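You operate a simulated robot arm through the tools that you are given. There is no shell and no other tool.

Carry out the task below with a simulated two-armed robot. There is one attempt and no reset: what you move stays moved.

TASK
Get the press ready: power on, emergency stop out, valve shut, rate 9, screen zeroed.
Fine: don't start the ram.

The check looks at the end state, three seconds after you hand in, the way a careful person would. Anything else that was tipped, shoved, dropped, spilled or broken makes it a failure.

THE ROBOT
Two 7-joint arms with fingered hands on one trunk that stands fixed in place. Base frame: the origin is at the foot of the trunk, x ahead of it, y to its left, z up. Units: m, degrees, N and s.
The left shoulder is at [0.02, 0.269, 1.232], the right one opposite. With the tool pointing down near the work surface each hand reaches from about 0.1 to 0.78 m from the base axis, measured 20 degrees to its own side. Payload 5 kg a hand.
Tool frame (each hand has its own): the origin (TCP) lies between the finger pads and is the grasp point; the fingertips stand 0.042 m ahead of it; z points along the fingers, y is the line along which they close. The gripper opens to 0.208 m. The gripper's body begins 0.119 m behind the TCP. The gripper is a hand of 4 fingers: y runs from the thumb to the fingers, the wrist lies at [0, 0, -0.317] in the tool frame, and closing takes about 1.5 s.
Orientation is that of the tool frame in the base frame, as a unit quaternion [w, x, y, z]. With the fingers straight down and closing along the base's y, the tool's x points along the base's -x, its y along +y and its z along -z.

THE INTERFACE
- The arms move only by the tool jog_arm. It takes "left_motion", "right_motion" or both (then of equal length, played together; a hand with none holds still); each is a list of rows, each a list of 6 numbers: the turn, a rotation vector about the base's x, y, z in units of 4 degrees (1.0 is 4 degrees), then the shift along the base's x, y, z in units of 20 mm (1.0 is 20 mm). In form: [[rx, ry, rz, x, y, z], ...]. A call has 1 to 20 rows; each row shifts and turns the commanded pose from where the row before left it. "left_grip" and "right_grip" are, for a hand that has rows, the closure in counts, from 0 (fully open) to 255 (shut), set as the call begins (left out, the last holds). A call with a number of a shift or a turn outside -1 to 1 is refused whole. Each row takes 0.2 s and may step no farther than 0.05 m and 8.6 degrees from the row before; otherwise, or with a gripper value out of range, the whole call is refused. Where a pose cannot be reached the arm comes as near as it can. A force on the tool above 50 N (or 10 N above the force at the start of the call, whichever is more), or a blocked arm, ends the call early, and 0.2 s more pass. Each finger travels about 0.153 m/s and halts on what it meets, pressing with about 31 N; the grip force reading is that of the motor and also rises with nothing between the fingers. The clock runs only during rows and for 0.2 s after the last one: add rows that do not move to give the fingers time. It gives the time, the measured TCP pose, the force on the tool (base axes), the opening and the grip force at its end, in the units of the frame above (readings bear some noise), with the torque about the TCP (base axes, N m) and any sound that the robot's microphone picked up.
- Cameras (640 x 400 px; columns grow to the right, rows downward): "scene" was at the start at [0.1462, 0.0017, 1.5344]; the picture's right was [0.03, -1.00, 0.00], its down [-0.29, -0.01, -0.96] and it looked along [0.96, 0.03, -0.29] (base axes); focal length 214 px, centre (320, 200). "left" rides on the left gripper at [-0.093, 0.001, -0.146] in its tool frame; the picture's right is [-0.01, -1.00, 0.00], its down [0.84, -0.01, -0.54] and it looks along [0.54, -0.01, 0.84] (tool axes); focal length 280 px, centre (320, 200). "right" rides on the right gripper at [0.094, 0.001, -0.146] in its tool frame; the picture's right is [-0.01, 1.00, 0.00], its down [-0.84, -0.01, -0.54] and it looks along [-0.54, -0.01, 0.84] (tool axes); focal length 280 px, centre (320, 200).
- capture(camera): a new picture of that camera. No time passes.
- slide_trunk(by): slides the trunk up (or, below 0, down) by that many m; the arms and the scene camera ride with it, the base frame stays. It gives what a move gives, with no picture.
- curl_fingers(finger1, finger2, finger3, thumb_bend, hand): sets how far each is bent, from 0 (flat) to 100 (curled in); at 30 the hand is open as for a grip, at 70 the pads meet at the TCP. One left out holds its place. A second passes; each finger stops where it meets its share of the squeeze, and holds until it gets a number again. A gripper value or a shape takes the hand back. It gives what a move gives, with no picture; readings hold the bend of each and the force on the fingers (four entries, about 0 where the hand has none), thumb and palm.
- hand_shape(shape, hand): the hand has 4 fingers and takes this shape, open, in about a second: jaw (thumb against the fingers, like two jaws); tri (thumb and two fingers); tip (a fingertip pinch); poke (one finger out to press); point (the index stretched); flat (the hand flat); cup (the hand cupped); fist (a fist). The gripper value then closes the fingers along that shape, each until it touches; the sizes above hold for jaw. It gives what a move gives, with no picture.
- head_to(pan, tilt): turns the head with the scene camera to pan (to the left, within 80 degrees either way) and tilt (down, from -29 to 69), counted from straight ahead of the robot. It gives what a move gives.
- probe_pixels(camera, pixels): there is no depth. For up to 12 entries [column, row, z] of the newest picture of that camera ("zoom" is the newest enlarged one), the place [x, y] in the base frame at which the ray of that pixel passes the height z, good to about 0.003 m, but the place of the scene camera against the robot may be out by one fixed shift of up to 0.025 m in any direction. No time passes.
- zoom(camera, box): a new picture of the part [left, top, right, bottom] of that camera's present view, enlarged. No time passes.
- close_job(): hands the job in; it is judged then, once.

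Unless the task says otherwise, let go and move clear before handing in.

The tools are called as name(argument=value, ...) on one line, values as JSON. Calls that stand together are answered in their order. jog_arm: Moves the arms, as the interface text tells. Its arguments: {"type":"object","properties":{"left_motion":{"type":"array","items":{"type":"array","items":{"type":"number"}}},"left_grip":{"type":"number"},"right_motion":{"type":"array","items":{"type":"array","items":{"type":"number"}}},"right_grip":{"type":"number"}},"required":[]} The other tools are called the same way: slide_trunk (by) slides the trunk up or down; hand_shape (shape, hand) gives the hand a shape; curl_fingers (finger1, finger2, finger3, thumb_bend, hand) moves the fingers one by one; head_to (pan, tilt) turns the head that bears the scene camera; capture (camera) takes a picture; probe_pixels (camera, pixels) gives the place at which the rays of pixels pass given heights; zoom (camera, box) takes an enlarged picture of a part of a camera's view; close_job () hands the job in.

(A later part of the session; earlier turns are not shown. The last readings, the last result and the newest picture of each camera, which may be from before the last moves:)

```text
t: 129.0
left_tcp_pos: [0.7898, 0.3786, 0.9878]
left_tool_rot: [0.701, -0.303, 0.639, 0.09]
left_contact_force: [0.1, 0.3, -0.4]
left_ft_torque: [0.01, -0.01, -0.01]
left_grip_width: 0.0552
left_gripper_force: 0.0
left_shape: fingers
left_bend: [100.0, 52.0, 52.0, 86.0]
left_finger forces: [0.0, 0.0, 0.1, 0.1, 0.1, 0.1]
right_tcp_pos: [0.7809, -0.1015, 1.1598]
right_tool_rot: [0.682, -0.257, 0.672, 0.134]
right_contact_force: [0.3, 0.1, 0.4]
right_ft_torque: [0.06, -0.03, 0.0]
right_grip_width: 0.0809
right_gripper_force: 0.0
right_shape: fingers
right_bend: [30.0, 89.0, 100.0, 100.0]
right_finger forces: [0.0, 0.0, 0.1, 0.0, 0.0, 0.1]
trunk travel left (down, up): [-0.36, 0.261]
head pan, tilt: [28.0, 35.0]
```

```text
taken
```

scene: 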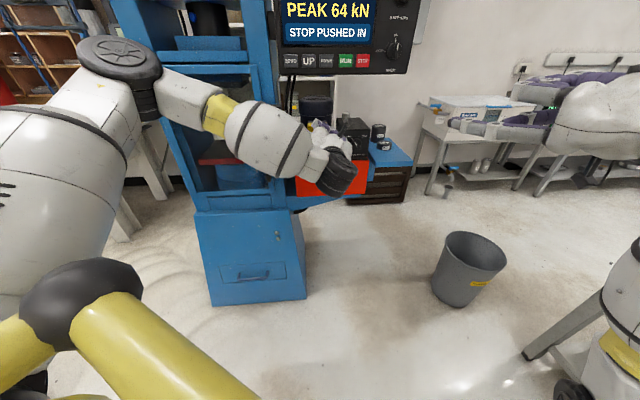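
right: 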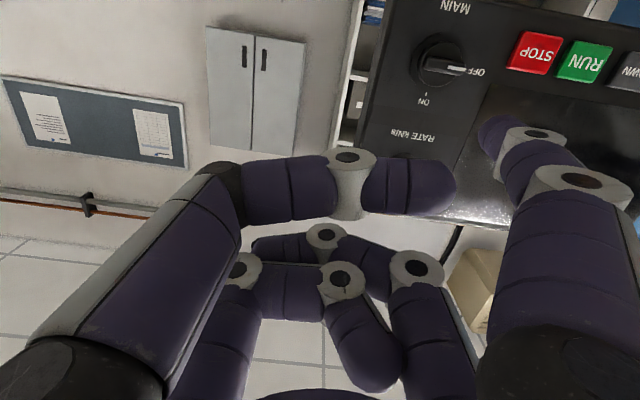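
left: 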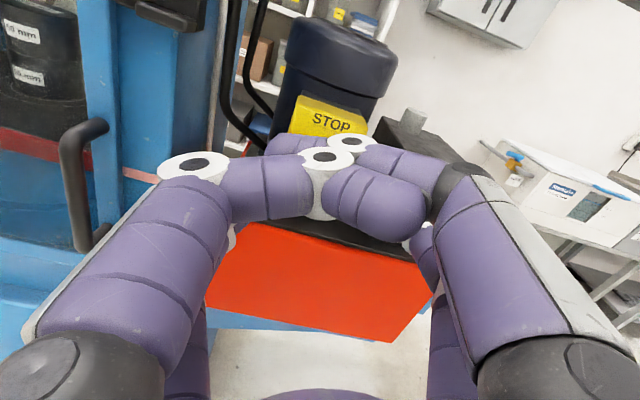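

Roll −20° reached without limits. I'll advance 92 mm and grip.

jog_arm(left_motion=[[0, 0, 0, 0.778, 0.504, 0], [0, 0, 0, 0.778, 0.504, 0], [0, 0, 0, 0.778, 0.504, 0], [0, 0, 0, 0.778, 0.504, 0], [0, 0, 0, 0.4, 0.26, 0], [0, 0, 0, 0.378, 0.244, 0]])

curl_fingers(hand="left", finger2=80, finger3=80)

zoom(camera="left", box=[240, 140, 420, 270])

```text
t: 130.4
left_tcp_pos: [0.8676, 0.4305, 0.9897]
left_tool_rot: [0.701, -0.303, 0.639, 0.09]
left_contact_force: [-0.1, 0.2, 0.0]
left_ft_torque: [0.03, -0.02, 0.03]
left_grip_width: 0.0554
left_gripper_force: 0.0
left_shape: fingers
left_bend: [100.0, 52.0, 52.0, 86.0]
left_finger forces: [0.1, 0.0, 0.0, 0.0, 0.1, 0.0]
right_tcp_pos: [0.7826, -0.1012, 1.1604]
right_tool_rot: [0.681, -0.257, 0.672, 0.137]
right_contact_force: [0.4, 1.2, -0.8]
right_ft_torque: [0.01, 0.01, 0.0]
right_grip_width: 0.0807
right_gripper_force: 0.1
right_shape: fingers
right_bend: [30.0, 89.0, 100.0, 100.0]
right_finger forces: [0.1, 0.0, 0.0, 0.1, 0.0, 0.1]
trunk travel left (down, up): [-0.36, 0.261]
head pan, tilt: [28.0, 35.0]
```

```text
t: 131.4
left_tcp_pos: [0.8669, 0.43, 0.9876]
left_tool_rot: [0.701, -0.303, 0.639, 0.09]
left_contact_force: [-1.1, -1.9, 0.3]
left_ft_torque: [0.1, 0.04, -0.06]
left_grip_width: 0.0554
left_gripper_force: 8.0
left_shape: fingers
left_bend: [100.0, 55.0, 54.0, 86.0]
left_finger forces: [0.0, 7.2, 8.2, 0.1, 0.0, 0.0]
right_tcp_pos: [0.7802, -0.102, 1.1596]
right_tool_rot: [0.682, -0.257, 0.672, 0.134]
right_contact_force: [0.0, -1.2, -0.3]
right_ft_torque: [0.01, 0.01, 0.06]
right_grip_width: 0.0805
right_gripper_force: 0.0
right_shape: fingers
right_bend: [30.0, 89.0, 100.0, 100.0]
right_finger forces: [0.1, 0.0, 0.1, 0.0, 0.0, 0.0]
trunk travel left (down, up): [-0.36, 0.261]
head pan, tilt: [28.0, 35.0]
```

```text
3.08 times, centred on (330, 205) of left
```

zoom: 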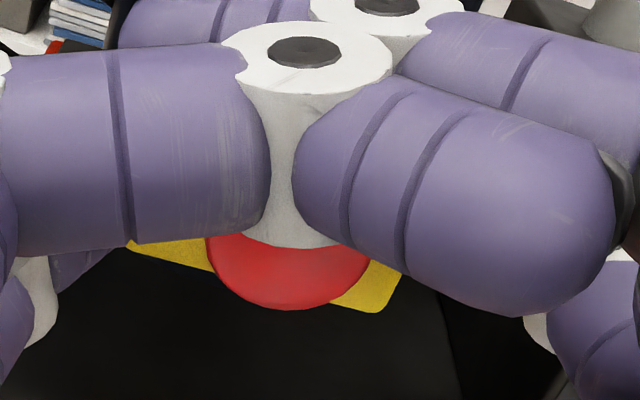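

The fingers stopped at bend 54 with 8 N, so they're gripping the yellow box itself — too deep. I'll open, back out 7 mm and close again.

curl_fingers(hand="left", finger2=50, finger3=50)

jog_arm(left_motion=[[0, 0, 0, -0.147, -0.095, 0], [0, 0, 0, -0.147, -0.095, 0], [0, 0, 0, 0, 0, 0]])

curl_fingers(hand="left", finger2=80, finger3=80)

zoom(camera="left", box=[240, 140, 420, 270])

```text
t: 132.4
left_tcp_pos: [0.8671, 0.4304, 0.9884]
left_tool_rot: [0.701, -0.303, 0.639, 0.09]
left_contact_force: [-0.6, 0.4, 0.2]
left_ft_torque: [0.0, -0.01, 0.0]
left_grip_width: 0.0551
left_gripper_force: 0.1
left_shape: fingers
left_bend: [100.0, 50.0, 50.0, 86.0]
left_finger forces: [0.0, 0.0, 0.0, 0.0, 0.1, 0.0]
right_tcp_pos: [0.7821, -0.1019, 1.1604]
right_tool_rot: [0.682, -0.257, 0.672, 0.135]
right_contact_force: [-0.4, -0.7, 0.2]
right_ft_torque: [0.0, 0.02, -0.01]
right_grip_width: 0.0807
right_gripper_force: 0.1
right_shape: fingers
right_bend: [30.0, 89.0, 100.0, 100.0]
right_finger forces: [0.1, 0.1, 0.1, 0.0, 0.1, 0.1]
trunk travel left (down, up): [-0.36, 0.261]
head pan, tilt: [28.0, 35.0]
```

```text
t: 133.2
left_tcp_pos: [0.8602, 0.4269, 0.988]
left_tool_rot: [0.701, -0.303, 0.639, 0.09]
left_contact_force: [0.7, 0.3, 0.2]
left_ft_torque: [-0.01, 0.0, -0.02]
left_grip_width: 0.0554
left_gripper_force: 0.1
left_shape: fingers
left_bend: [100.0, 50.0, 50.0, 86.0]
left_finger forces: [0.1, 0.1, 0.1, 0.0, 0.0, 0.0]
right_tcp_pos: [0.781, -0.1009, 1.1597]
right_tool_rot: [0.682, -0.257, 0.672, 0.135]
right_contact_force: [0.5, 0.5, -0.6]
right_ft_torque: [0.01, -0.01, -0.02]
right_grip_width: 0.0806
right_gripper_force: 0.0
right_shape: fingers
right_bend: [30.0, 89.0, 100.0, 100.0]
right_finger forces: [0.0, 0.1, 0.0, 0.0, 0.0, 0.0]
trunk travel left (down, up): [-0.36, 0.261]
head pan, tilt: [28.0, 35.0]
```

```text
t: 134.2
left_tcp_pos: [0.8613, 0.4258, 0.9878]
left_tool_rot: [0.701, -0.303, 0.639, 0.09]
left_contact_force: [3.0, -0.9, 0.6]
left_ft_torque: [0.01, -0.12, -0.11]
left_grip_width: 0.0553
left_gripper_force: 9.6
left_shape: fingers
left_bend: [100.0, 63.0, 63.0, 86.0]
left_finger forces: [0.0, 8.7, 10.8, 0.1, 0.0, 0.0]
right_tcp_pos: [0.7818, -0.1024, 1.1598]
right_tool_rot: [0.681, -0.257, 0.672, 0.135]
right_contact_force: [-0.1, 0.2, 0.1]
right_ft_torque: [0.01, 0.0, 0.02]
right_grip_width: 0.0809
right_gripper_force: 0.1
right_shape: fingers
right_bend: [30.0, 89.0, 100.0, 100.0]
right_finger forces: [0.1, 0.0, 0.0, 0.0, 0.0, 0.0]
trunk travel left (down, up): [-0.36, 0.261]
head pan, tilt: [28.0, 35.0]
```

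```text
3.08 times, centred on (330, 205) of left
```

zoom: 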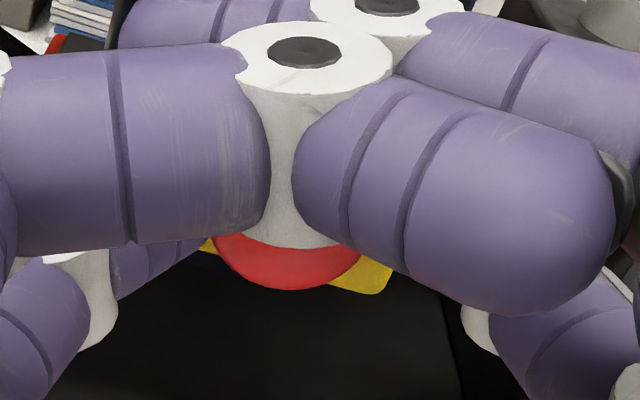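

Now it's on the head: bend 63, about 10 N per finger, with a slight outward pull on the button. I'll twist 48° clockwise about the button's axis.

jog_arm(left_motion=[[0.84, 0.544, 0, 0.056, -0.086, 0.033], [0.84, 0.544, 0, 0.057, -0.088, 0.026], [0.84, 0.544, 0, 0.058, -0.089, 0.019], [0.84, 0.544, 0, 0.058, -0.09, 0.011], [0.84, 0.544, 0, 0.059, -0.091, 0.004], [0.84, 0.544, 0, 0.059, -0.091, -0.004], [0.84, 0.544, 0, 0.058, -0.09, -0.011], [0.84, 0.544, 0, 0.058, -0.089, -0.019], [0.84, 0.544, 0, 0.057, -0.088, -0.026], [0.84, 0.544, 0, 0.056, -0.086, -0.033], [0.84, 0.544, 0, 0.054, -0.084, -0.04], [0.84, 0.544, 0, 0.053, -0.081, -0.047]])

zoom(camera="left", box=[240, 140, 420, 270])

zoom(camera="scene", box=[250, 0, 420, 140])

```text
t: 136.8
left_tcp_pos: [0.8745, 0.4042, 0.9861]
left_tool_rot: [0.602, -0.017, 0.708, 0.368]
left_contact_force: [-0.9, -1.5, -0.5]
left_ft_torque: [-0.36, -0.18, -0.04]
left_grip_width: 0.0551
left_gripper_force: 10.5
left_shape: fingers
left_bend: [100.0, 63.0, 63.0, 86.0]
left_finger forces: [0.0, 10.2, 11.5, 0.1, 0.0, 0.0]
right_tcp_pos: [0.7817, -0.1023, 1.1606]
right_tool_rot: [0.681, -0.257, 0.672, 0.135]
right_contact_force: [0.4, -0.3, 0.3]
right_ft_torque: [0.01, -0.01, -0.01]
right_grip_width: 0.0806
right_gripper_force: 0.0
right_shape: fingers
right_bend: [30.0, 89.0, 100.0, 100.0]
right_finger forces: [0.0, 0.0, 0.0, 0.0, 0.0, 0.1]
trunk travel left (down, up): [-0.36, 0.261]
head pan, tilt: [28.0, 35.0]
```

```text
3.08 times, centred on (330, 205) of left
```

zoom: 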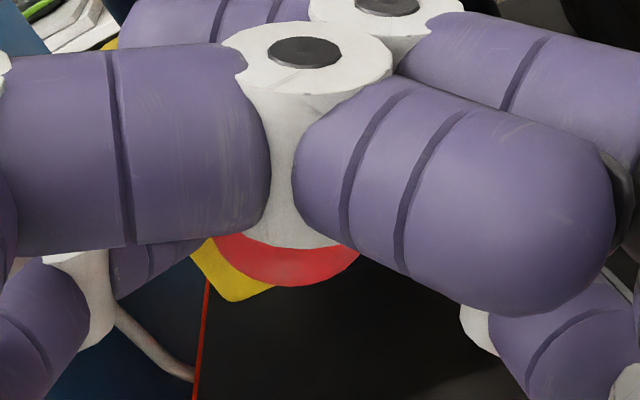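

```text
2.86 times, centred on (335, 70) of scene
```

zoom: 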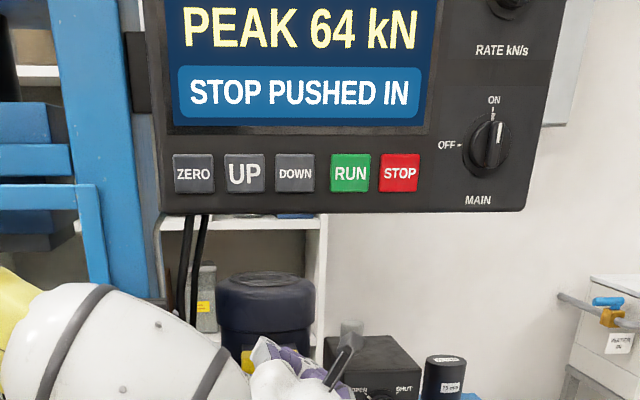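

Twisting only meets a steady 0.4 N·m of friction and the screen hasn't changed, so this is probably a pull-to-release button. With the deeper grip I'll pull straight out 15 mm.

jog_arm(left_motion=[[0, 0, 0, -0.126, -0.082, 0], [0, 0, 0, -0.126, -0.082, 0], [0, 0, 0, -0.126, -0.082, 0], [0, 0, 0, -0.126, -0.082, 0], [0, 0, 0, -0.126, -0.082, 0]])

zoom(camera="left", box=[240, 140, 420, 270])

zoom(camera="scene", box=[250, 0, 420, 140])

```text
t: 138.0
left_tcp_pos: [0.8629, 0.3958, 0.9861]
left_tool_rot: [0.602, -0.018, 0.709, 0.368]
left_contact_force: [0.6, 1.0, -0.2]
left_ft_torque: [0.04, -0.08, -0.03]
left_grip_width: 0.0553
left_gripper_force: 6.7
left_shape: fingers
left_bend: [100.0, 64.0, 63.0, 86.0]
left_finger forces: [0.0, 6.6, 6.5, 0.0, 0.1, 0.0]
right_tcp_pos: [0.7827, -0.1012, 1.1598]
right_tool_rot: [0.681, -0.257, 0.672, 0.135]
right_contact_force: [-0.1, 0.0, -0.2]
right_ft_torque: [-0.01, 0.02, -0.07]
right_grip_width: 0.0808
right_gripper_force: 0.1
right_shape: fingers
right_bend: [30.0, 89.0, 100.0, 100.0]
right_finger forces: [0.0, 0.0, 0.0, 0.1, 0.1, 0.0]
trunk travel left (down, up): [-0.36, 0.261]
head pan, tilt: [28.0, 35.0]
```

```text
3.08 times, centred on (330, 205) of left
```

zoom: 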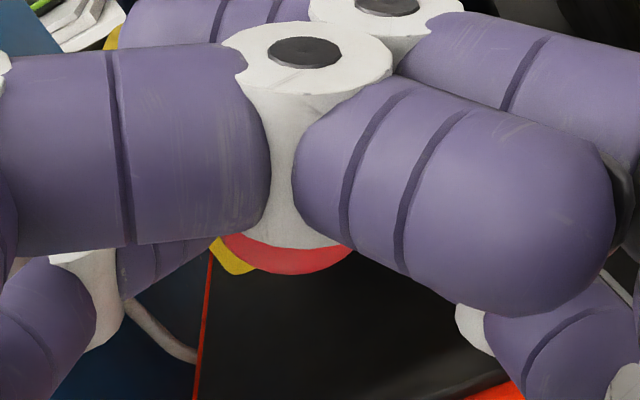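

```text
2.86 times, centred on (335, 70) of scene
```

zoom: 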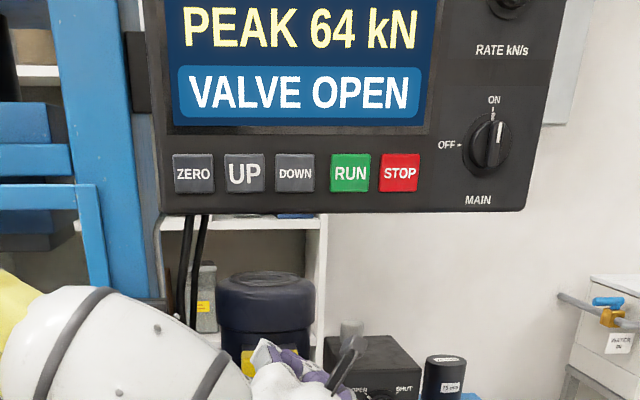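

The pull worked: the screen changed to "VALVE OPEN", so the emergency stop is out. I'll open the fingers and back straight away.

curl_fingers(hand="left", finger2=50, finger3=50)

jog_arm(left_motion=[[0, 0, 0, -0.84, -0.544, 0], [0, 0, 0, -0.84, -0.544, 0], [0, 0, 0, -0.84, -0.544, 0], [0, 0, 0, -0.84, -0.544, 0], [0, 0, 0, -0.84, -0.544, 0], [0, 0, 0, -0.84, -0.544, 0]])

capture(camera="left")

zoom(camera="scene", box=[250, 20, 420, 160])

```text
t: 139.0
left_tcp_pos: [0.8613, 0.3972, 0.9866]
left_tool_rot: [0.602, -0.018, 0.708, 0.368]
left_contact_force: [0.3, -0.5, 0.0]
left_ft_torque: [0.01, -0.03, 0.02]
left_grip_width: 0.055
left_gripper_force: 0.0
left_shape: fingers
left_bend: [100.0, 50.0, 50.0, 86.0]
left_finger forces: [0.0, 0.0, 0.1, 0.0, 0.0, 0.0]
right_tcp_pos: [0.7819, -0.102, 1.1602]
right_tool_rot: [0.681, -0.257, 0.672, 0.136]
right_contact_force: [-0.4, -0.8, -0.6]
right_ft_torque: [0.0, 0.0, -0.01]
right_grip_width: 0.0807
right_gripper_force: 0.0
right_shape: fingers
right_bend: [30.0, 89.0, 100.0, 100.0]
right_finger forces: [0.0, 0.0, 0.0, 0.0, 0.0, 0.0]
trunk travel left (down, up): [-0.36, 0.261]
head pan, tilt: [28.0, 35.0]
```

```text
t: 140.4
left_tcp_pos: [0.769, 0.3468, 0.992]
left_tool_rot: [0.603, -0.015, 0.71, 0.365]
left_contact_force: [-0.3, 0.3, 0.0]
left_ft_torque: [0.0, -0.04, -0.01]
left_grip_width: 0.0551
left_gripper_force: 0.0
left_shape: fingers
left_bend: [100.0, 50.0, 50.0, 86.0]
left_finger forces: [0.0, 0.0, 0.1, 0.0, 0.0, 0.0]
left hand out of reach, approached as far as the arm can: row 6
right_tcp_pos: [0.7809, -0.1019, 1.1605]
right_tool_rot: [0.681, -0.257, 0.672, 0.136]
right_contact_force: [1.0, -0.3, 0.2]
right_ft_torque: [-0.02, 0.03, 0.01]
right_grip_width: 0.0808
right_gripper_force: 0.1
right_shape: fingers
right_bend: [30.0, 89.0, 100.0, 100.0]
right_finger forces: [0.1, 0.0, 0.0, 0.0, 0.0, 0.0]
trunk travel left (down, up): [-0.36, 0.261]
head pan, tilt: [28.0, 35.0]
```

```text
taken
```

left: 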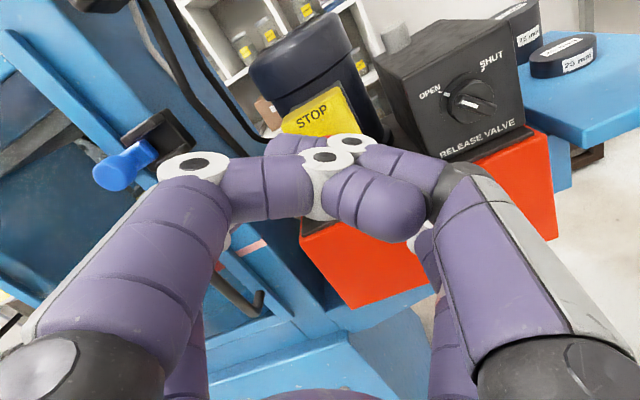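

```text
2.86 times, centred on (335, 90) of scene
```

zoom: 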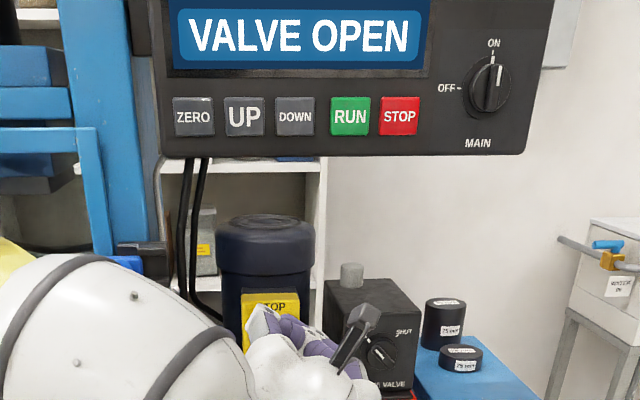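

The E-stop stays out and the screen now only complains about the valve. I'll use the left hand's finger3 as a poker with the hand rolled 45°, so the hand stays above and right of the E-stop while the tip reaches the valve knob.

curl_fingers(hand="left", finger3=30, finger2=100)

jog_arm(left_motion=[[0, 0, 0, 0, 0, 0.5], [0.714, 0.462, 0, 0.2, -0.17, 0.46], [0.714, 0.462, 0, 0.4, -0.34, 0.46], [0.714, 0.462, 0, 0.4, -0.34, 0.46], [0.714, 0.462, 0, 0.5, -0.42, 0.3], [0.714, 0.462, 0, 0.5, -0.42, 0.12]])

capture(camera="left")

zoom(camera="scene", box=[270, 80, 400, 180])

```text
t: 141.4
left_tcp_pos: [0.7683, 0.3478, 0.9915]
left_tool_rot: [0.602, -0.015, 0.71, 0.365]
left_contact_force: [-0.5, -0.8, -0.9]
left_ft_torque: [-0.04, 0.03, -0.02]
left_grip_width: 0.0552
left_gripper_force: 0.0
left_shape: fingers
left_bend: [100.0, 100.0, 30.0, 86.0]
left_finger forces: [0.1, 0.0, 0.1, 0.0, 0.0, 0.0]
right_tcp_pos: [0.7808, -0.103, 1.1587]
right_tool_rot: [0.681, -0.257, 0.672, 0.136]
right_contact_force: [-0.4, -0.1, 0.4]
right_ft_torque: [0.02, 0.0, 0.01]
right_grip_width: 0.0805
right_gripper_force: 0.0
right_shape: fingers
right_bend: [30.0, 89.0, 100.0, 100.0]
right_finger forces: [0.1, 0.0, 0.0, 0.1, 0.0, 0.1]
trunk travel left (down, up): [-0.36, 0.261]
head pan, tilt: [28.0, 35.0]
```

```text
t: 142.8
left_tcp_pos: [0.8061, 0.3224, 1.0398]
left_tool_rot: [0.541, 0.089, 0.703, 0.453]
left_contact_force: [0.0, -0.1, -0.2]
left_ft_torque: [-0.03, 0.05, 0.0]
left_grip_width: 0.0551
left_gripper_force: 0.1
left_shape: fingers
left_bend: [100.0, 100.0, 30.0, 86.0]
left_finger forces: [0.1, 0.1, 0.0, 0.0, 0.0, 0.0]
left hand out of reach, approached as far as the arm can: row 5, 6
right_tcp_pos: [0.782, -0.1023, 1.1597]
right_tool_rot: [0.682, -0.257, 0.671, 0.135]
right_contact_force: [0.2, 0.1, 0.6]
right_ft_torque: [-0.04, 0.06, -0.03]
right_grip_width: 0.0808
right_gripper_force: 0.0
right_shape: fingers
right_bend: [30.0, 89.0, 100.0, 100.0]
right_finger forces: [0.1, 0.0, 0.0, 0.0, 0.0, 0.1]
trunk travel left (down, up): [-0.36, 0.261]
head pan, tilt: [28.0, 35.0]
```

```text
taken
```

left: 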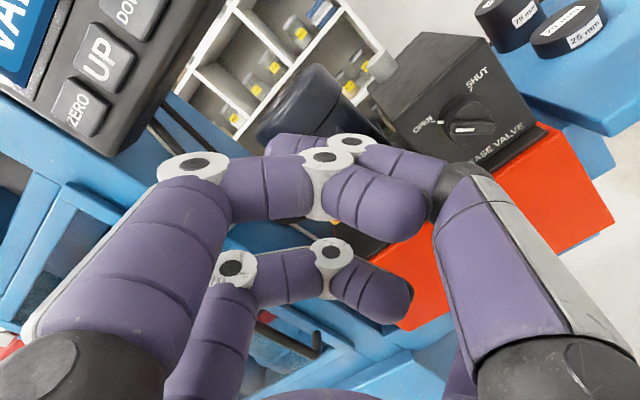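

```text
4.00 times, centred on (335, 130) of scene
```

zoom: 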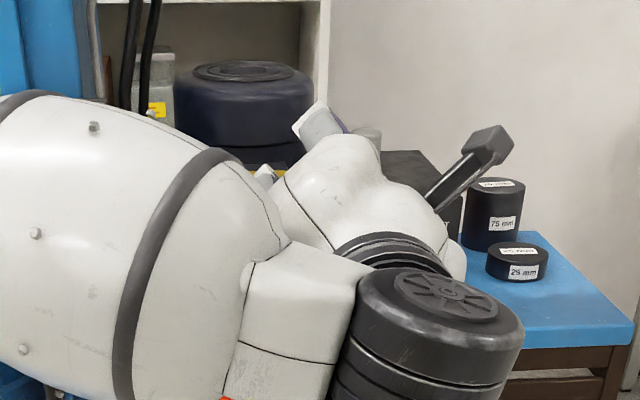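

Finger3 is hidden behind the curled thumb from the left camera. I'll open the thumb so both are visible, and turn the hand about 10° to the right to ease the arm's inward reach.

curl_fingers(hand="left", thumb_bend=25, finger3=34)

jog_arm(left_motion=[[0, 0, -0.85, 0, 0, 0], [0, 0, -0.85, 0, 0, 0], [0, 0, -0.85, 0, 0, 0]])

capture(camera="left")

```text
t: 143.8
left_tcp_pos: [0.807, 0.3221, 1.0377]
left_tool_rot: [0.541, 0.09, 0.704, 0.452]
left_contact_force: [0.1, -0.7, 0.4]
left_ft_torque: [0.02, -0.01, 0.0]
left_grip_width: 0.1026
left_gripper_force: 0.1
left_shape: fingers
left_bend: [100.0, 100.0, 34.0, 25.0]
left_finger forces: [0.0, 0.0, 0.0, 0.0, 0.0, 0.0]
right_tcp_pos: [0.7813, -0.1026, 1.1609]
right_tool_rot: [0.681, -0.257, 0.672, 0.136]
right_contact_force: [0.8, -0.4, 0.8]
right_ft_torque: [0.01, 0.0, 0.01]
right_grip_width: 0.0806
right_gripper_force: 0.0
right_shape: fingers
right_bend: [30.0, 89.0, 100.0, 100.0]
right_finger forces: [0.0, 0.0, 0.0, 0.0, 0.0, 0.1]
trunk travel left (down, up): [-0.36, 0.261]
head pan, tilt: [28.0, 35.0]
```

```text
t: 144.6
left_tcp_pos: [0.8077, 0.3231, 1.0382]
left_tool_rot: [0.579, 0.148, 0.692, 0.405]
left_contact_force: [0.6, -0.4, 0.4]
left_ft_torque: [0.0, -0.01, 0.01]
left_grip_width: 0.1026
left_gripper_force: 0.2
left_shape: fingers
left_bend: [100.0, 100.0, 34.0, 25.0]
left_finger forces: [0.1, 0.1, 0.1, 0.0, 0.0, 0.0]
right_tcp_pos: [0.7815, -0.1007, 1.1604]
right_tool_rot: [0.682, -0.257, 0.672, 0.135]
right_contact_force: [0.3, 0.5, -0.8]
right_ft_torque: [0.0, -0.03, 0.0]
right_grip_width: 0.0806
right_gripper_force: 0.0
right_shape: fingers
right_bend: [30.0, 89.0, 100.0, 100.0]
right_finger forces: [0.1, 0.1, 0.0, 0.0, 0.0, 0.0]
trunk travel left (down, up): [-0.36, 0.261]
head pan, tilt: [28.0, 35.0]
```

```text
taken
```

left: 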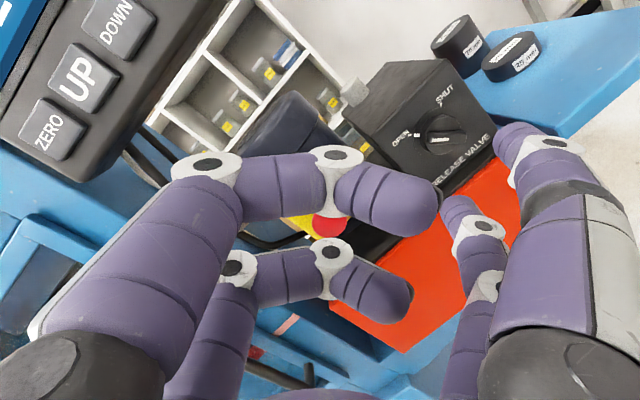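

Finger3's tip is visible at (455,203), the valve knob at (443,137) and the E-stop at (330,225), well clear. I'll move the tip to the left of the knob and about 5 cm forward.

jog_arm(left_motion=[[0, 0, 0, 0.62, 0.193, -0.225], [0, 0, 0, 0.62, 0.193, -0.225], [0, 0, 0, 0.62, 0.193, -0.225], [0, 0, 0, 0.62, 0.193, -0.225]])

capture(camera="left")

```text
t: 145.6
left_tcp_pos: [0.8563, 0.3392, 1.0196]
left_tool_rot: [0.578, 0.149, 0.692, 0.405]
left_contact_force: [-0.3, -0.9, 0.1]
left_ft_torque: [0.03, -0.01, 0.0]
left_grip_width: 0.103
left_gripper_force: 0.0
left_shape: fingers
left_bend: [100.0, 100.0, 34.0, 25.0]
left_finger forces: [0.0, 0.0, 0.0, 0.0, 0.0, 0.1]
right_tcp_pos: [0.7827, -0.1031, 1.1596]
right_tool_rot: [0.681, -0.257, 0.672, 0.135]
right_contact_force: [1.3, 0.9, 0.1]
right_ft_torque: [0.02, -0.01, -0.01]
right_grip_width: 0.0807
right_gripper_force: 0.0
right_shape: fingers
right_bend: [30.0, 89.0, 100.0, 100.0]
right_finger forces: [0.0, 0.1, 0.0, 0.0, 0.0, 0.1]
trunk travel left (down, up): [-0.36, 0.261]
head pan, tilt: [28.0, 35.0]
```

```text
taken
```

left: 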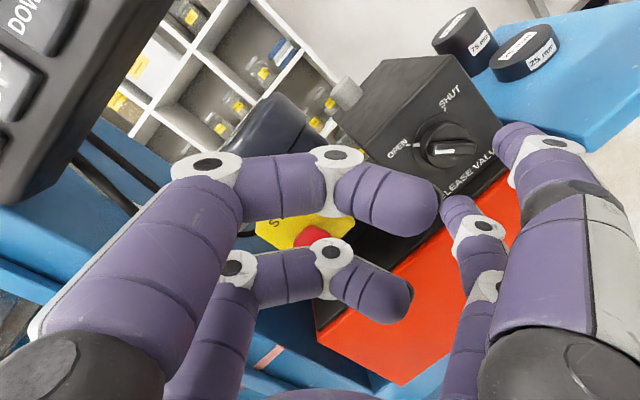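

The E-stop head works out about 3 cm from the nearest part of the hand, so there's room. I'll advance 50 mm straight in so the fingertip sits beside the valve knob.

jog_arm(left_motion=[[0, 0, 0, 0.525, 0.34, 0], [0, 0, 0, 0.525, 0.34, 0], [0, 0, 0, 0.525, 0.34, 0], [0, 0, 0, 0.525, 0.34, 0]])

capture(camera="left")

zoom(camera="left", box=[370, 90, 550, 230])

zoom(camera="scene", box=[270, 60, 400, 180])

```text
t: 146.6
left_tcp_pos: [0.8991, 0.3655, 1.021]
left_tool_rot: [0.579, 0.149, 0.692, 0.403]
left_contact_force: [0.3, -0.2, 0.0]
left_ft_torque: [0.0, 0.0, -0.02]
left_grip_width: 0.1027
left_gripper_force: 0.2
left_shape: fingers
left_bend: [100.0, 100.0, 34.0, 25.0]
left_finger forces: [0.0, 0.1, 0.0, 0.0, 0.0, 0.0]
right_tcp_pos: [0.7823, -0.1027, 1.1598]
right_tool_rot: [0.681, -0.258, 0.672, 0.136]
right_contact_force: [0.7, -0.2, 0.6]
right_ft_torque: [-0.02, 0.03, 0.02]
right_grip_width: 0.0807
right_gripper_force: 0.0
right_shape: fingers
right_bend: [30.0, 89.0, 100.0, 100.0]
right_finger forces: [0.1, 0.0, 0.0, 0.0, 0.1, 0.1]
trunk travel left (down, up): [-0.36, 0.261]
head pan, tilt: [28.0, 35.0]
```

```text
taken
```

left: 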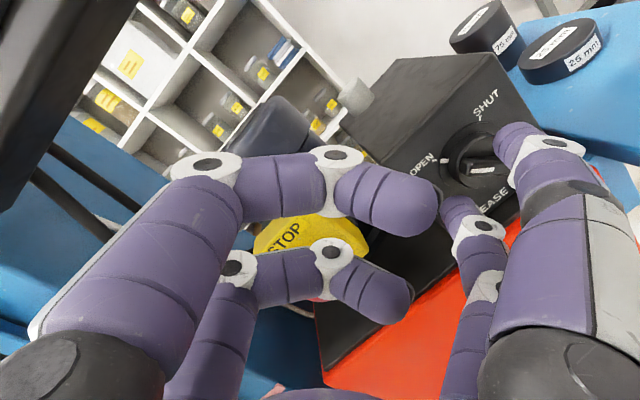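

```text
2.86 times, centred on (460, 160) of left
```

zoom: 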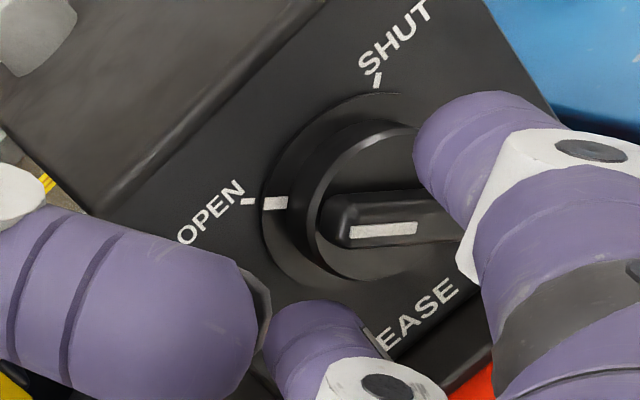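

```text
3.33 times, centred on (335, 120) of scene
```

zoom: 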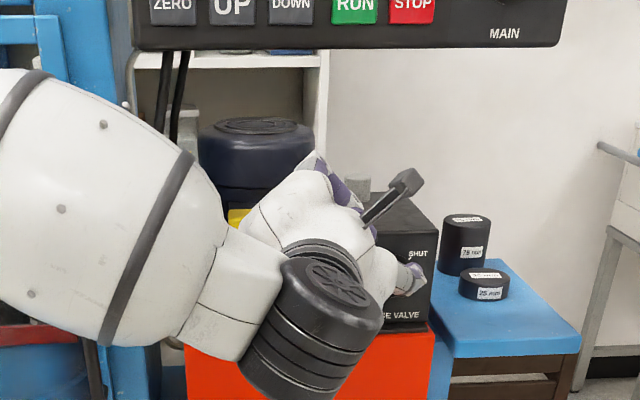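

The close view shows the bar's pointer at OPEN and finger3's tip at (300,330) just under it, positioned to push it round to SHUT. I'll go 12 mm deeper and then sweep right and up in small steps.

jog_arm(left_motion=[[0, 0, 0, 0.25, 0.163, 0], [0, 0, 0, 0.25, 0.163, 0], [0, 0, 0, 0.15, -0.23, 0.18], [0, 0, 0, 0.15, -0.23, 0.18], [0, 0, 0, 0.059, -0.091, 0.28]])

zoom(camera="left", box=[370, 90, 550, 230])

```text
t: 147.8
left_tcp_pos: [0.916, 0.3605, 1.0349]
left_tool_rot: [0.58, 0.15, 0.692, 0.402]
left_contact_force: [-2.5, 3.5, 2.7]
left_ft_torque: [0.14, 0.07, 0.06]
left_grip_width: 0.1027
left_gripper_force: 2.8
left_shape: fingers
left_bend: [100.0, 100.0, 37.0, 25.0]
left_finger forces: [0.1, 0.0, 5.2, 0.0, 0.0, 0.0]
right_tcp_pos: [0.7807, -0.1019, 1.1596]
right_tool_rot: [0.682, -0.256, 0.672, 0.136]
right_contact_force: [0.3, 0.1, -0.3]
right_ft_torque: [0.02, 0.0, -0.05]
right_grip_width: 0.0808
right_gripper_force: 0.0
right_shape: fingers
right_bend: [30.0, 89.0, 100.0, 100.0]
right_finger forces: [0.1, 0.0, 0.0, 0.1, 0.0, 0.0]
trunk travel left (down, up): [-0.36, 0.261]
head pan, tilt: [28.0, 35.0]
```

```text
2.86 times, centred on (460, 160) of left
```

zoom: 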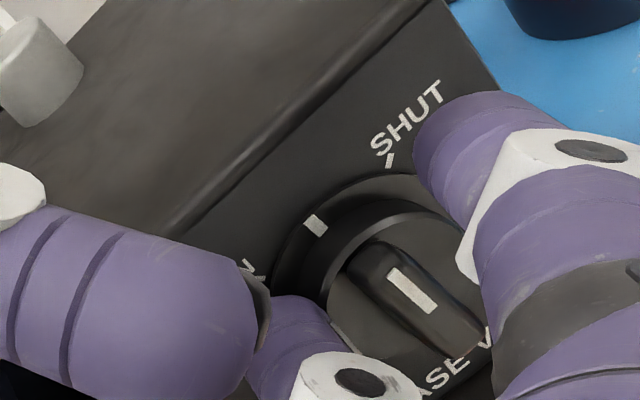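

The valve knob has turned well past halfway; its mark at (315,225) is heading to the SHUT tick at (388,160). I'll keep sweeping right and slightly up.

jog_arm(left_motion=[[0, 0, 0, 0.1, -0.154, 0.15], [0, 0, 0, 0.13, -0.2, 0.12], [0, 0, 0, 0.13, -0.2, 0.1]])

zoom(camera="left", box=[370, 90, 550, 230])

zoom(camera="scene", box=[250, 0, 420, 140])

```text
t: 148.6
left_tcp_pos: [0.9219, 0.35, 1.0436]
left_tool_rot: [0.58, 0.149, 0.692, 0.404]
left_contact_force: [-10.0, 2.1, 7.0]
left_ft_torque: [0.03, 0.59, -0.21]
left_grip_width: 0.1027
left_gripper_force: 7.1
left_shape: fingers
left_bend: [100.0, 100.0, 39.0, 25.0]
left_finger forces: [0.0, 0.2, 14.6, 0.1, 0.0, 0.0]
right_tcp_pos: [0.7812, -0.103, 1.1613]
right_tool_rot: [0.682, -0.258, 0.671, 0.134]
right_contact_force: [0.7, 0.8, 0.5]
right_ft_torque: [0.0, -0.02, 0.0]
right_grip_width: 0.081
right_gripper_force: 0.1
right_shape: fingers
right_bend: [30.0, 89.0, 100.0, 100.0]
right_finger forces: [0.0, 0.0, 0.0, 0.0, 0.1, 0.0]
trunk travel left (down, up): [-0.36, 0.261]
head pan, tilt: [28.0, 35.0]
```

```text
2.86 times, centred on (460, 160) of left
```

zoom: 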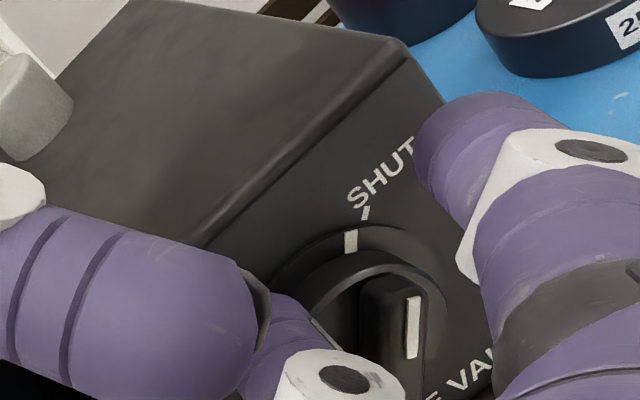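

```text
2.86 times, centred on (335, 70) of scene
```

zoom: 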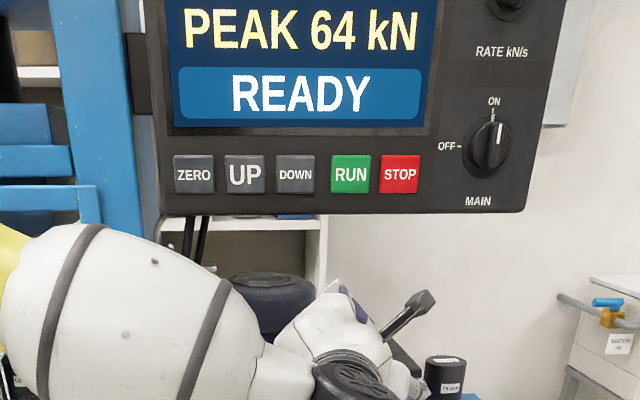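

The screen now says READY, and the mark is close to the SHUT tick. The finger is pressing hard, so I'll ease off, withdraw, and check where the knob rests.

jog_arm(left_motion=[[0, 0, 0, -0.13, 0.2, 0], [0, 0, 0, -0.13, 0.2, 0], [0, 0, 0, -0.42, -0.272, 0], [0, 0, 0, -0.84, -0.544, 0], [0, 0, 0, -0.84, -0.544, 0.1], [0, 0, 0, -0.84, -0.544, 0.1]])

capture(camera="left")

zoom(camera="left", box=[370, 60, 550, 200])

zoom(camera="scene", box=[250, 0, 420, 140])

```text
t: 150.0
left_tcp_pos: [0.8593, 0.3202, 1.0455]
left_tool_rot: [0.579, 0.149, 0.692, 0.404]
left_contact_force: [0.4, 0.1, 0.6]
left_ft_torque: [0.0, -0.01, 0.01]
left_grip_width: 0.1028
left_gripper_force: 0.1
left_shape: fingers
left_bend: [100.0, 100.0, 34.0, 25.0]
left_finger forces: [0.0, 0.0, 0.0, 0.1, 0.0, 0.0]
right_tcp_pos: [0.7821, -0.1028, 1.1591]
right_tool_rot: [0.682, -0.257, 0.672, 0.135]
right_contact_force: [-0.3, 0.1, 0.0]
right_ft_torque: [-0.01, -0.01, -0.03]
right_grip_width: 0.0808
right_gripper_force: 0.0
right_shape: fingers
right_bend: [30.0, 89.0, 100.0, 100.0]
right_finger forces: [0.0, 0.1, 0.0, 0.1, 0.0, 0.0]
trunk travel left (down, up): [-0.36, 0.261]
head pan, tilt: [28.0, 35.0]
```

```text
taken
```

left: 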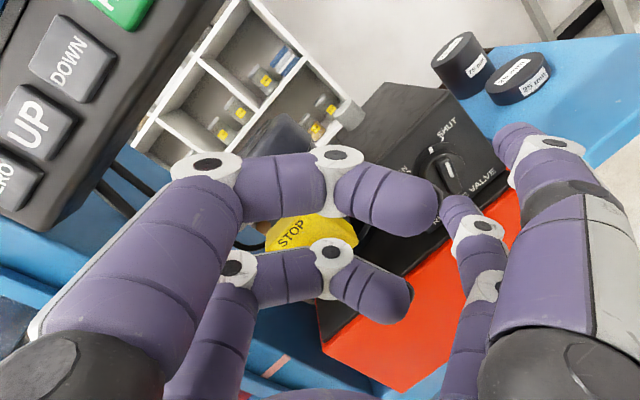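

```text
2.86 times, centred on (460, 130) of left
```

zoom: 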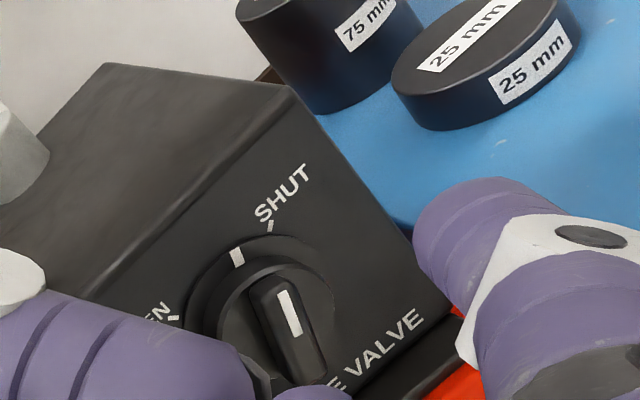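

```text
2.86 times, centred on (335, 70) of scene
```

zoom: 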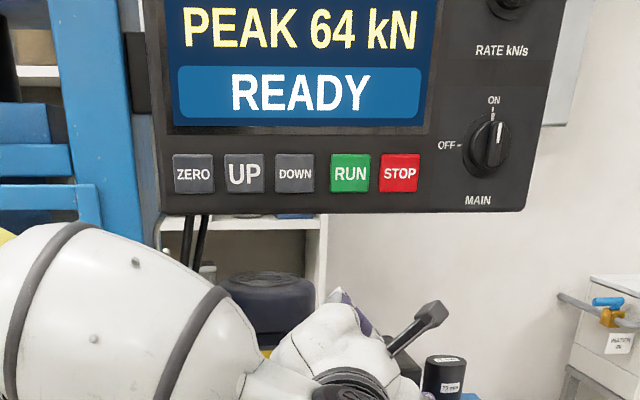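

It reads READY, but the knob mark (237,257) rests short of the SHUT tick (270,227). I'll go back in slightly shallower, left of the pointer end, and push it the rest of the way.

jog_arm(left_motion=[[0, 0, 0, -0.38, 0.59, 0.08], [0, 0, 0, 0.826, 0.535, 0], [0, 0, 0, 0.826, 0.535, 0], [0, 0, 0, 0.826, 0.535, 0], [0, 0, 0, 0.136, -0.21, 0], [0, 0, 0, 0.136, -0.21, 0], [0, 0, 0, 0.136, -0.21, 0], [0, 0, 0, 0.136, -0.21, 0]])

zoom(camera="left", box=[370, 90, 550, 230])

```text
t: 151.8
left_tcp_pos: [0.9129, 0.3468, 1.0462]
left_tool_rot: [0.578, 0.15, 0.693, 0.404]
left_contact_force: [-0.5, 0.8, -0.1]
left_ft_torque: [0.01, 0.02, 0.02]
left_grip_width: 0.1026
left_gripper_force: 0.0
left_shape: fingers
left_bend: [100.0, 100.0, 34.0, 25.0]
left_finger forces: [0.0, 0.0, 0.0, 0.0, 0.0, 0.0]
right_tcp_pos: [0.7821, -0.1031, 1.1594]
right_tool_rot: [0.682, -0.257, 0.672, 0.135]
right_contact_force: [0.4, 0.0, -0.7]
right_ft_torque: [-0.01, -0.04, 0.0]
right_grip_width: 0.0806
right_gripper_force: 0.1
right_shape: fingers
right_bend: [30.0, 89.0, 100.0, 100.0]
right_finger forces: [0.0, 0.0, 0.0, 0.0, 0.0, 0.0]
trunk travel left (down, up): [-0.36, 0.261]
head pan, tilt: [28.0, 35.0]
```

```text
2.86 times, centred on (460, 160) of left
```

zoom: 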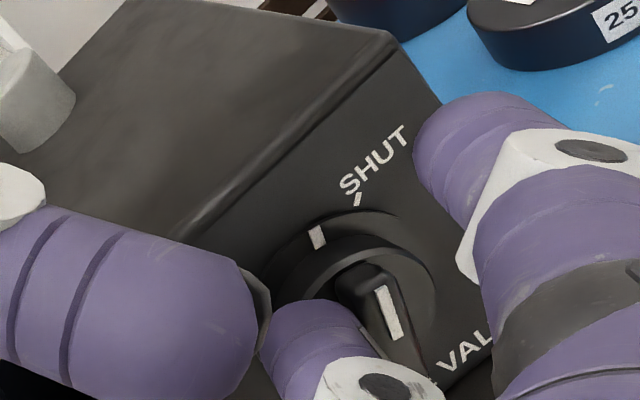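

No contact yet, with the tip right beside the bar. I'll continue right in 5 mm steps.

jog_arm(left_motion=[[0, 0, 0, 0.136, -0.21, 0.03], [0, 0, 0, 0.136, -0.21, 0.03], [0, 0, 0, 0.082, -0.126, 0.03]])

zoom(camera="left", box=[370, 90, 550, 230])

```text
t: 152.6
left_tcp_pos: [0.9186, 0.3361, 1.0484]
left_tool_rot: [0.579, 0.15, 0.692, 0.403]
left_contact_force: [-0.1, 0.8, 1.0]
left_ft_torque: [-0.01, 0.04, -0.04]
left_grip_width: 0.1025
left_gripper_force: 0.3
left_shape: fingers
left_bend: [100.0, 100.0, 34.0, 25.0]
left_finger forces: [0.0, 0.1, 0.7, 0.1, 0.0, 0.0]
right_tcp_pos: [0.7813, -0.1026, 1.1595]
right_tool_rot: [0.682, -0.257, 0.672, 0.135]
right_contact_force: [-0.1, -0.2, 0.0]
right_ft_torque: [-0.01, 0.02, 0.0]
right_grip_width: 0.0806
right_gripper_force: 0.0
right_shape: fingers
right_bend: [30.0, 89.0, 100.0, 100.0]
right_finger forces: [0.1, 0.1, 0.0, 0.1, 0.1, 0.0]
trunk travel left (down, up): [-0.36, 0.261]
head pan, tilt: [28.0, 35.0]
```

```text
2.86 times, centred on (460, 160) of left
```

zoom: 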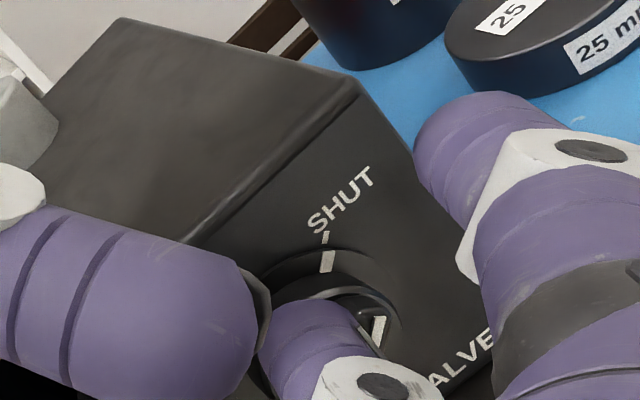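

The mark (327,260) is now right under the SHUT tick (325,237). I'll withdraw straight out without any sideways drag and check.

jog_arm(left_motion=[[0, 0, 0, -0.42, -0.272, 0], [0, 0, 0, -0.84, -0.544, 0], [0, 0, 0, -0.84, -0.544, 0.1], [0, 0, 0, -0.84, -0.544, 0.1], [0, 0, 0, -0.84, -0.544, 0.1]])

zoom(camera="left", box=[370, 60, 550, 200])

capture(camera="left")

zoom(camera="scene", box=[250, 0, 420, 170])

```text
t: 153.8
left_tcp_pos: [0.8425, 0.2875, 1.0546]
left_tool_rot: [0.578, 0.149, 0.693, 0.405]
left_contact_force: [0.4, 0.5, 0.2]
left_ft_torque: [-0.01, -0.01, 0.02]
left_grip_width: 0.1024
left_gripper_force: 0.1
left_shape: fingers
left_bend: [100.0, 100.0, 34.0, 25.0]
left_finger forces: [0.1, 0.0, 0.0, 0.0, 0.0, 0.0]
right_tcp_pos: [0.7817, -0.1018, 1.1593]
right_tool_rot: [0.682, -0.257, 0.672, 0.135]
right_contact_force: [0.1, -0.5, 0.2]
right_ft_torque: [0.01, -0.01, 0.03]
right_grip_width: 0.0809
right_gripper_force: 0.1
right_shape: fingers
right_bend: [30.0, 89.0, 100.0, 100.0]
right_finger forces: [0.1, 0.0, 0.0, 0.0, 0.0, 0.0]
trunk travel left (down, up): [-0.36, 0.261]
head pan, tilt: [28.0, 35.0]
```

```text
2.86 times, centred on (460, 130) of left
```

zoom: 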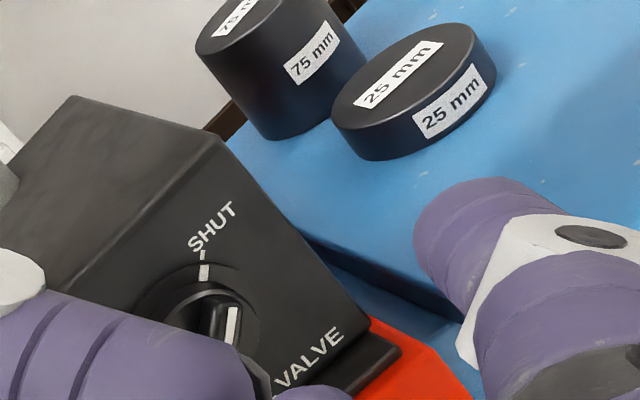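

```text
taken
```

left: 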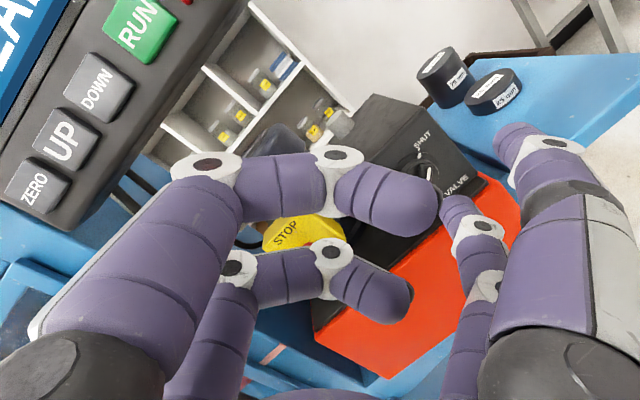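

```text
2.35 times, centred on (335, 85) of scene
```

zoom: 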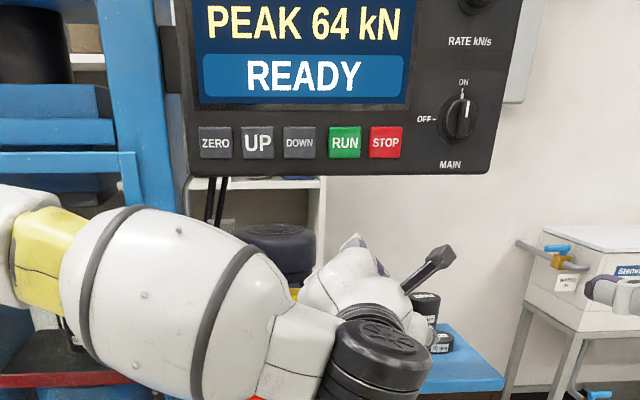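

The valve mark sits on the SHUT tick and the screen reads READY. For ZERO I'll back the left hand off, make finger1 (top of the hand at this roll) the poker, and raise the trunk 0.12 m.

jog_arm(left_motion=[[0, 0, 0, -0.84, -0.3, 0], [0, 0, 0, -0.84, -0.1, 0], [0, 0, 0, -0.84, 0.3, 0], [0, 0, 0, -0.5, 0.8, 0], [0, 0, 0, 0, 0.9, 0], [0, 0, 0, 0, 0.9, 0]])

curl_fingers(hand="left", finger3=100, finger1=50)

curl_fingers(hand="left", finger1=30, thumb_bend=100, finger2=100)

slide_trunk(by=0.12)

capture(camera="left")

capture(camera="scene")

```text
t: 155.2
left_tcp_pos: [0.7814, 0.3367, 1.0558]
left_tool_rot: [0.579, 0.148, 0.692, 0.404]
left_contact_force: [-0.3, 0.2, -0.2]
left_ft_torque: [0.03, -0.06, 0.02]
left_grip_width: 0.1026
left_gripper_force: 0.1
left_shape: fingers
left_bend: [100.0, 100.0, 34.0, 25.0]
left_finger forces: [0.0, 0.1, 0.1, 0.0, 0.1, 0.0]
right_tcp_pos: [0.7825, -0.1019, 1.1596]
right_tool_rot: [0.682, -0.257, 0.672, 0.135]
right_contact_force: [0.6, 0.3, -0.1]
right_ft_torque: [0.02, 0.01, 0.0]
right_grip_width: 0.0804
right_gripper_force: 0.1
right_shape: fingers
right_bend: [30.0, 89.0, 100.0, 100.0]
right_finger forces: [0.1, 0.0, 0.0, 0.0, 0.0, 0.0]
trunk travel left (down, up): [-0.36, 0.261]
head pan, tilt: [28.0, 35.0]
```

```text
t: 156.2
left_tcp_pos: [0.7813, 0.3368, 1.0559]
left_tool_rot: [0.579, 0.15, 0.692, 0.404]
left_contact_force: [-0.1, 0.3, 0.7]
left_ft_torque: [-0.01, 0.02, 0.01]
left_grip_width: 0.174
left_gripper_force: 0.1
left_shape: fingers
left_bend: [50.0, 100.0, 86.0, 25.0]
left_finger forces: [0.1, 0.0, 0.1, 0.1, 0.1, 0.1]
right_tcp_pos: [0.7823, -0.1021, 1.1598]
right_tool_rot: [0.682, -0.257, 0.672, 0.135]
right_contact_force: [-0.1, 0.8, -0.2]
right_ft_torque: [0.01, -0.02, 0.01]
right_grip_width: 0.0808
right_gripper_force: 0.0
right_shape: fingers
right_bend: [30.0, 89.0, 100.0, 100.0]
right_finger forces: [0.0, 0.1, 0.0, 0.1, 0.1, 0.0]
trunk travel left (down, up): [-0.36, 0.261]
head pan, tilt: [28.0, 35.0]
```

```text
t: 157.2
left_tcp_pos: [0.7816, 0.3362, 1.056]
left_tool_rot: [0.579, 0.151, 0.693, 0.403]
left_contact_force: [0.3, 0.1, -0.7]
left_ft_torque: [0.01, -0.01, 0.02]
left_grip_width: 0.0808
left_gripper_force: 0.0
left_shape: fingers
left_bend: [30.0, 100.0, 86.0, 100.0]
left_finger forces: [0.0, 0.0, 0.0, 0.0, 0.0, 0.0]
right_tcp_pos: [0.7829, -0.1036, 1.1603]
right_tool_rot: [0.682, -0.256, 0.672, 0.135]
right_contact_force: [0.5, 0.4, -0.8]
right_ft_torque: [0.01, 0.0, -0.03]
right_grip_width: 0.0806
right_gripper_force: 0.0
right_shape: fingers
right_bend: [30.0, 89.0, 100.0, 100.0]
right_finger forces: [0.0, 0.0, 0.1, 0.0, 0.0, 0.0]
trunk travel left (down, up): [-0.36, 0.261]
head pan, tilt: [28.0, 35.0]
```

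```text
t: 158.7
left_tcp_pos: [0.7822, 0.3362, 1.1735]
left_tool_rot: [0.578, 0.149, 0.693, 0.404]
left_contact_force: [0.0, 0.8, -0.1]
left_ft_torque: [0.02, -0.04, 0.03]
left_grip_width: 0.081
left_gripper_force: 0.1
left_shape: fingers
left_bend: [30.0, 100.0, 86.0, 100.0]
left_finger forces: [0.1, 0.1, 0.0, 0.0, 0.0, 0.0]
right_tcp_pos: [0.7833, -0.1027, 1.2792]
right_tool_rot: [0.681, -0.256, 0.672, 0.135]
right_contact_force: [0.4, 0.1, 0.6]
right_ft_torque: [0.05, -0.03, 0.03]
right_grip_width: 0.0809
right_gripper_force: 0.0
right_shape: fingers
right_bend: [30.0, 89.0, 100.0, 100.0]
right_finger forces: [0.1, 0.0, 0.0, 0.1, 0.1, 0.0]
trunk travel left (down, up): [-0.48, 0.141]
head pan, tilt: [28.0, 35.0]
```

```text
taken
```

left: 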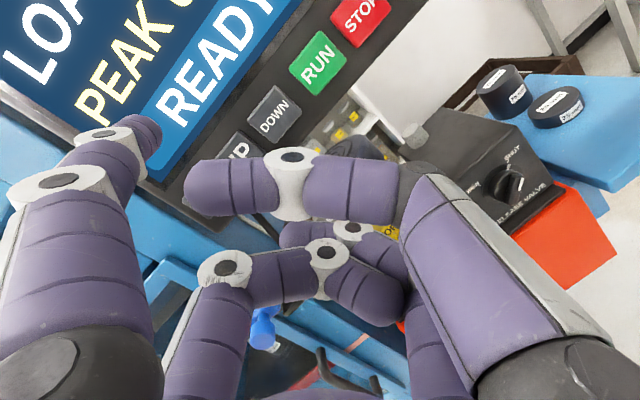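

```text
taken
```

scene: 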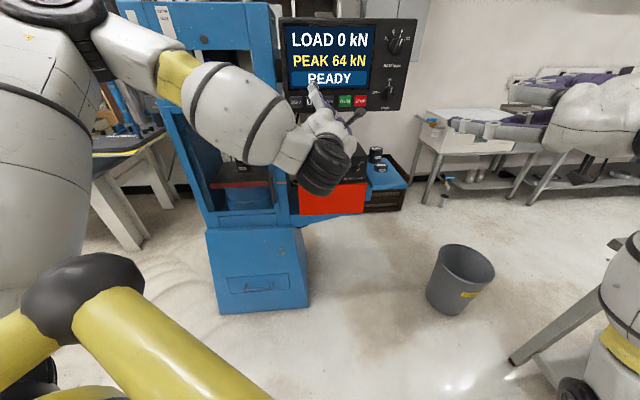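

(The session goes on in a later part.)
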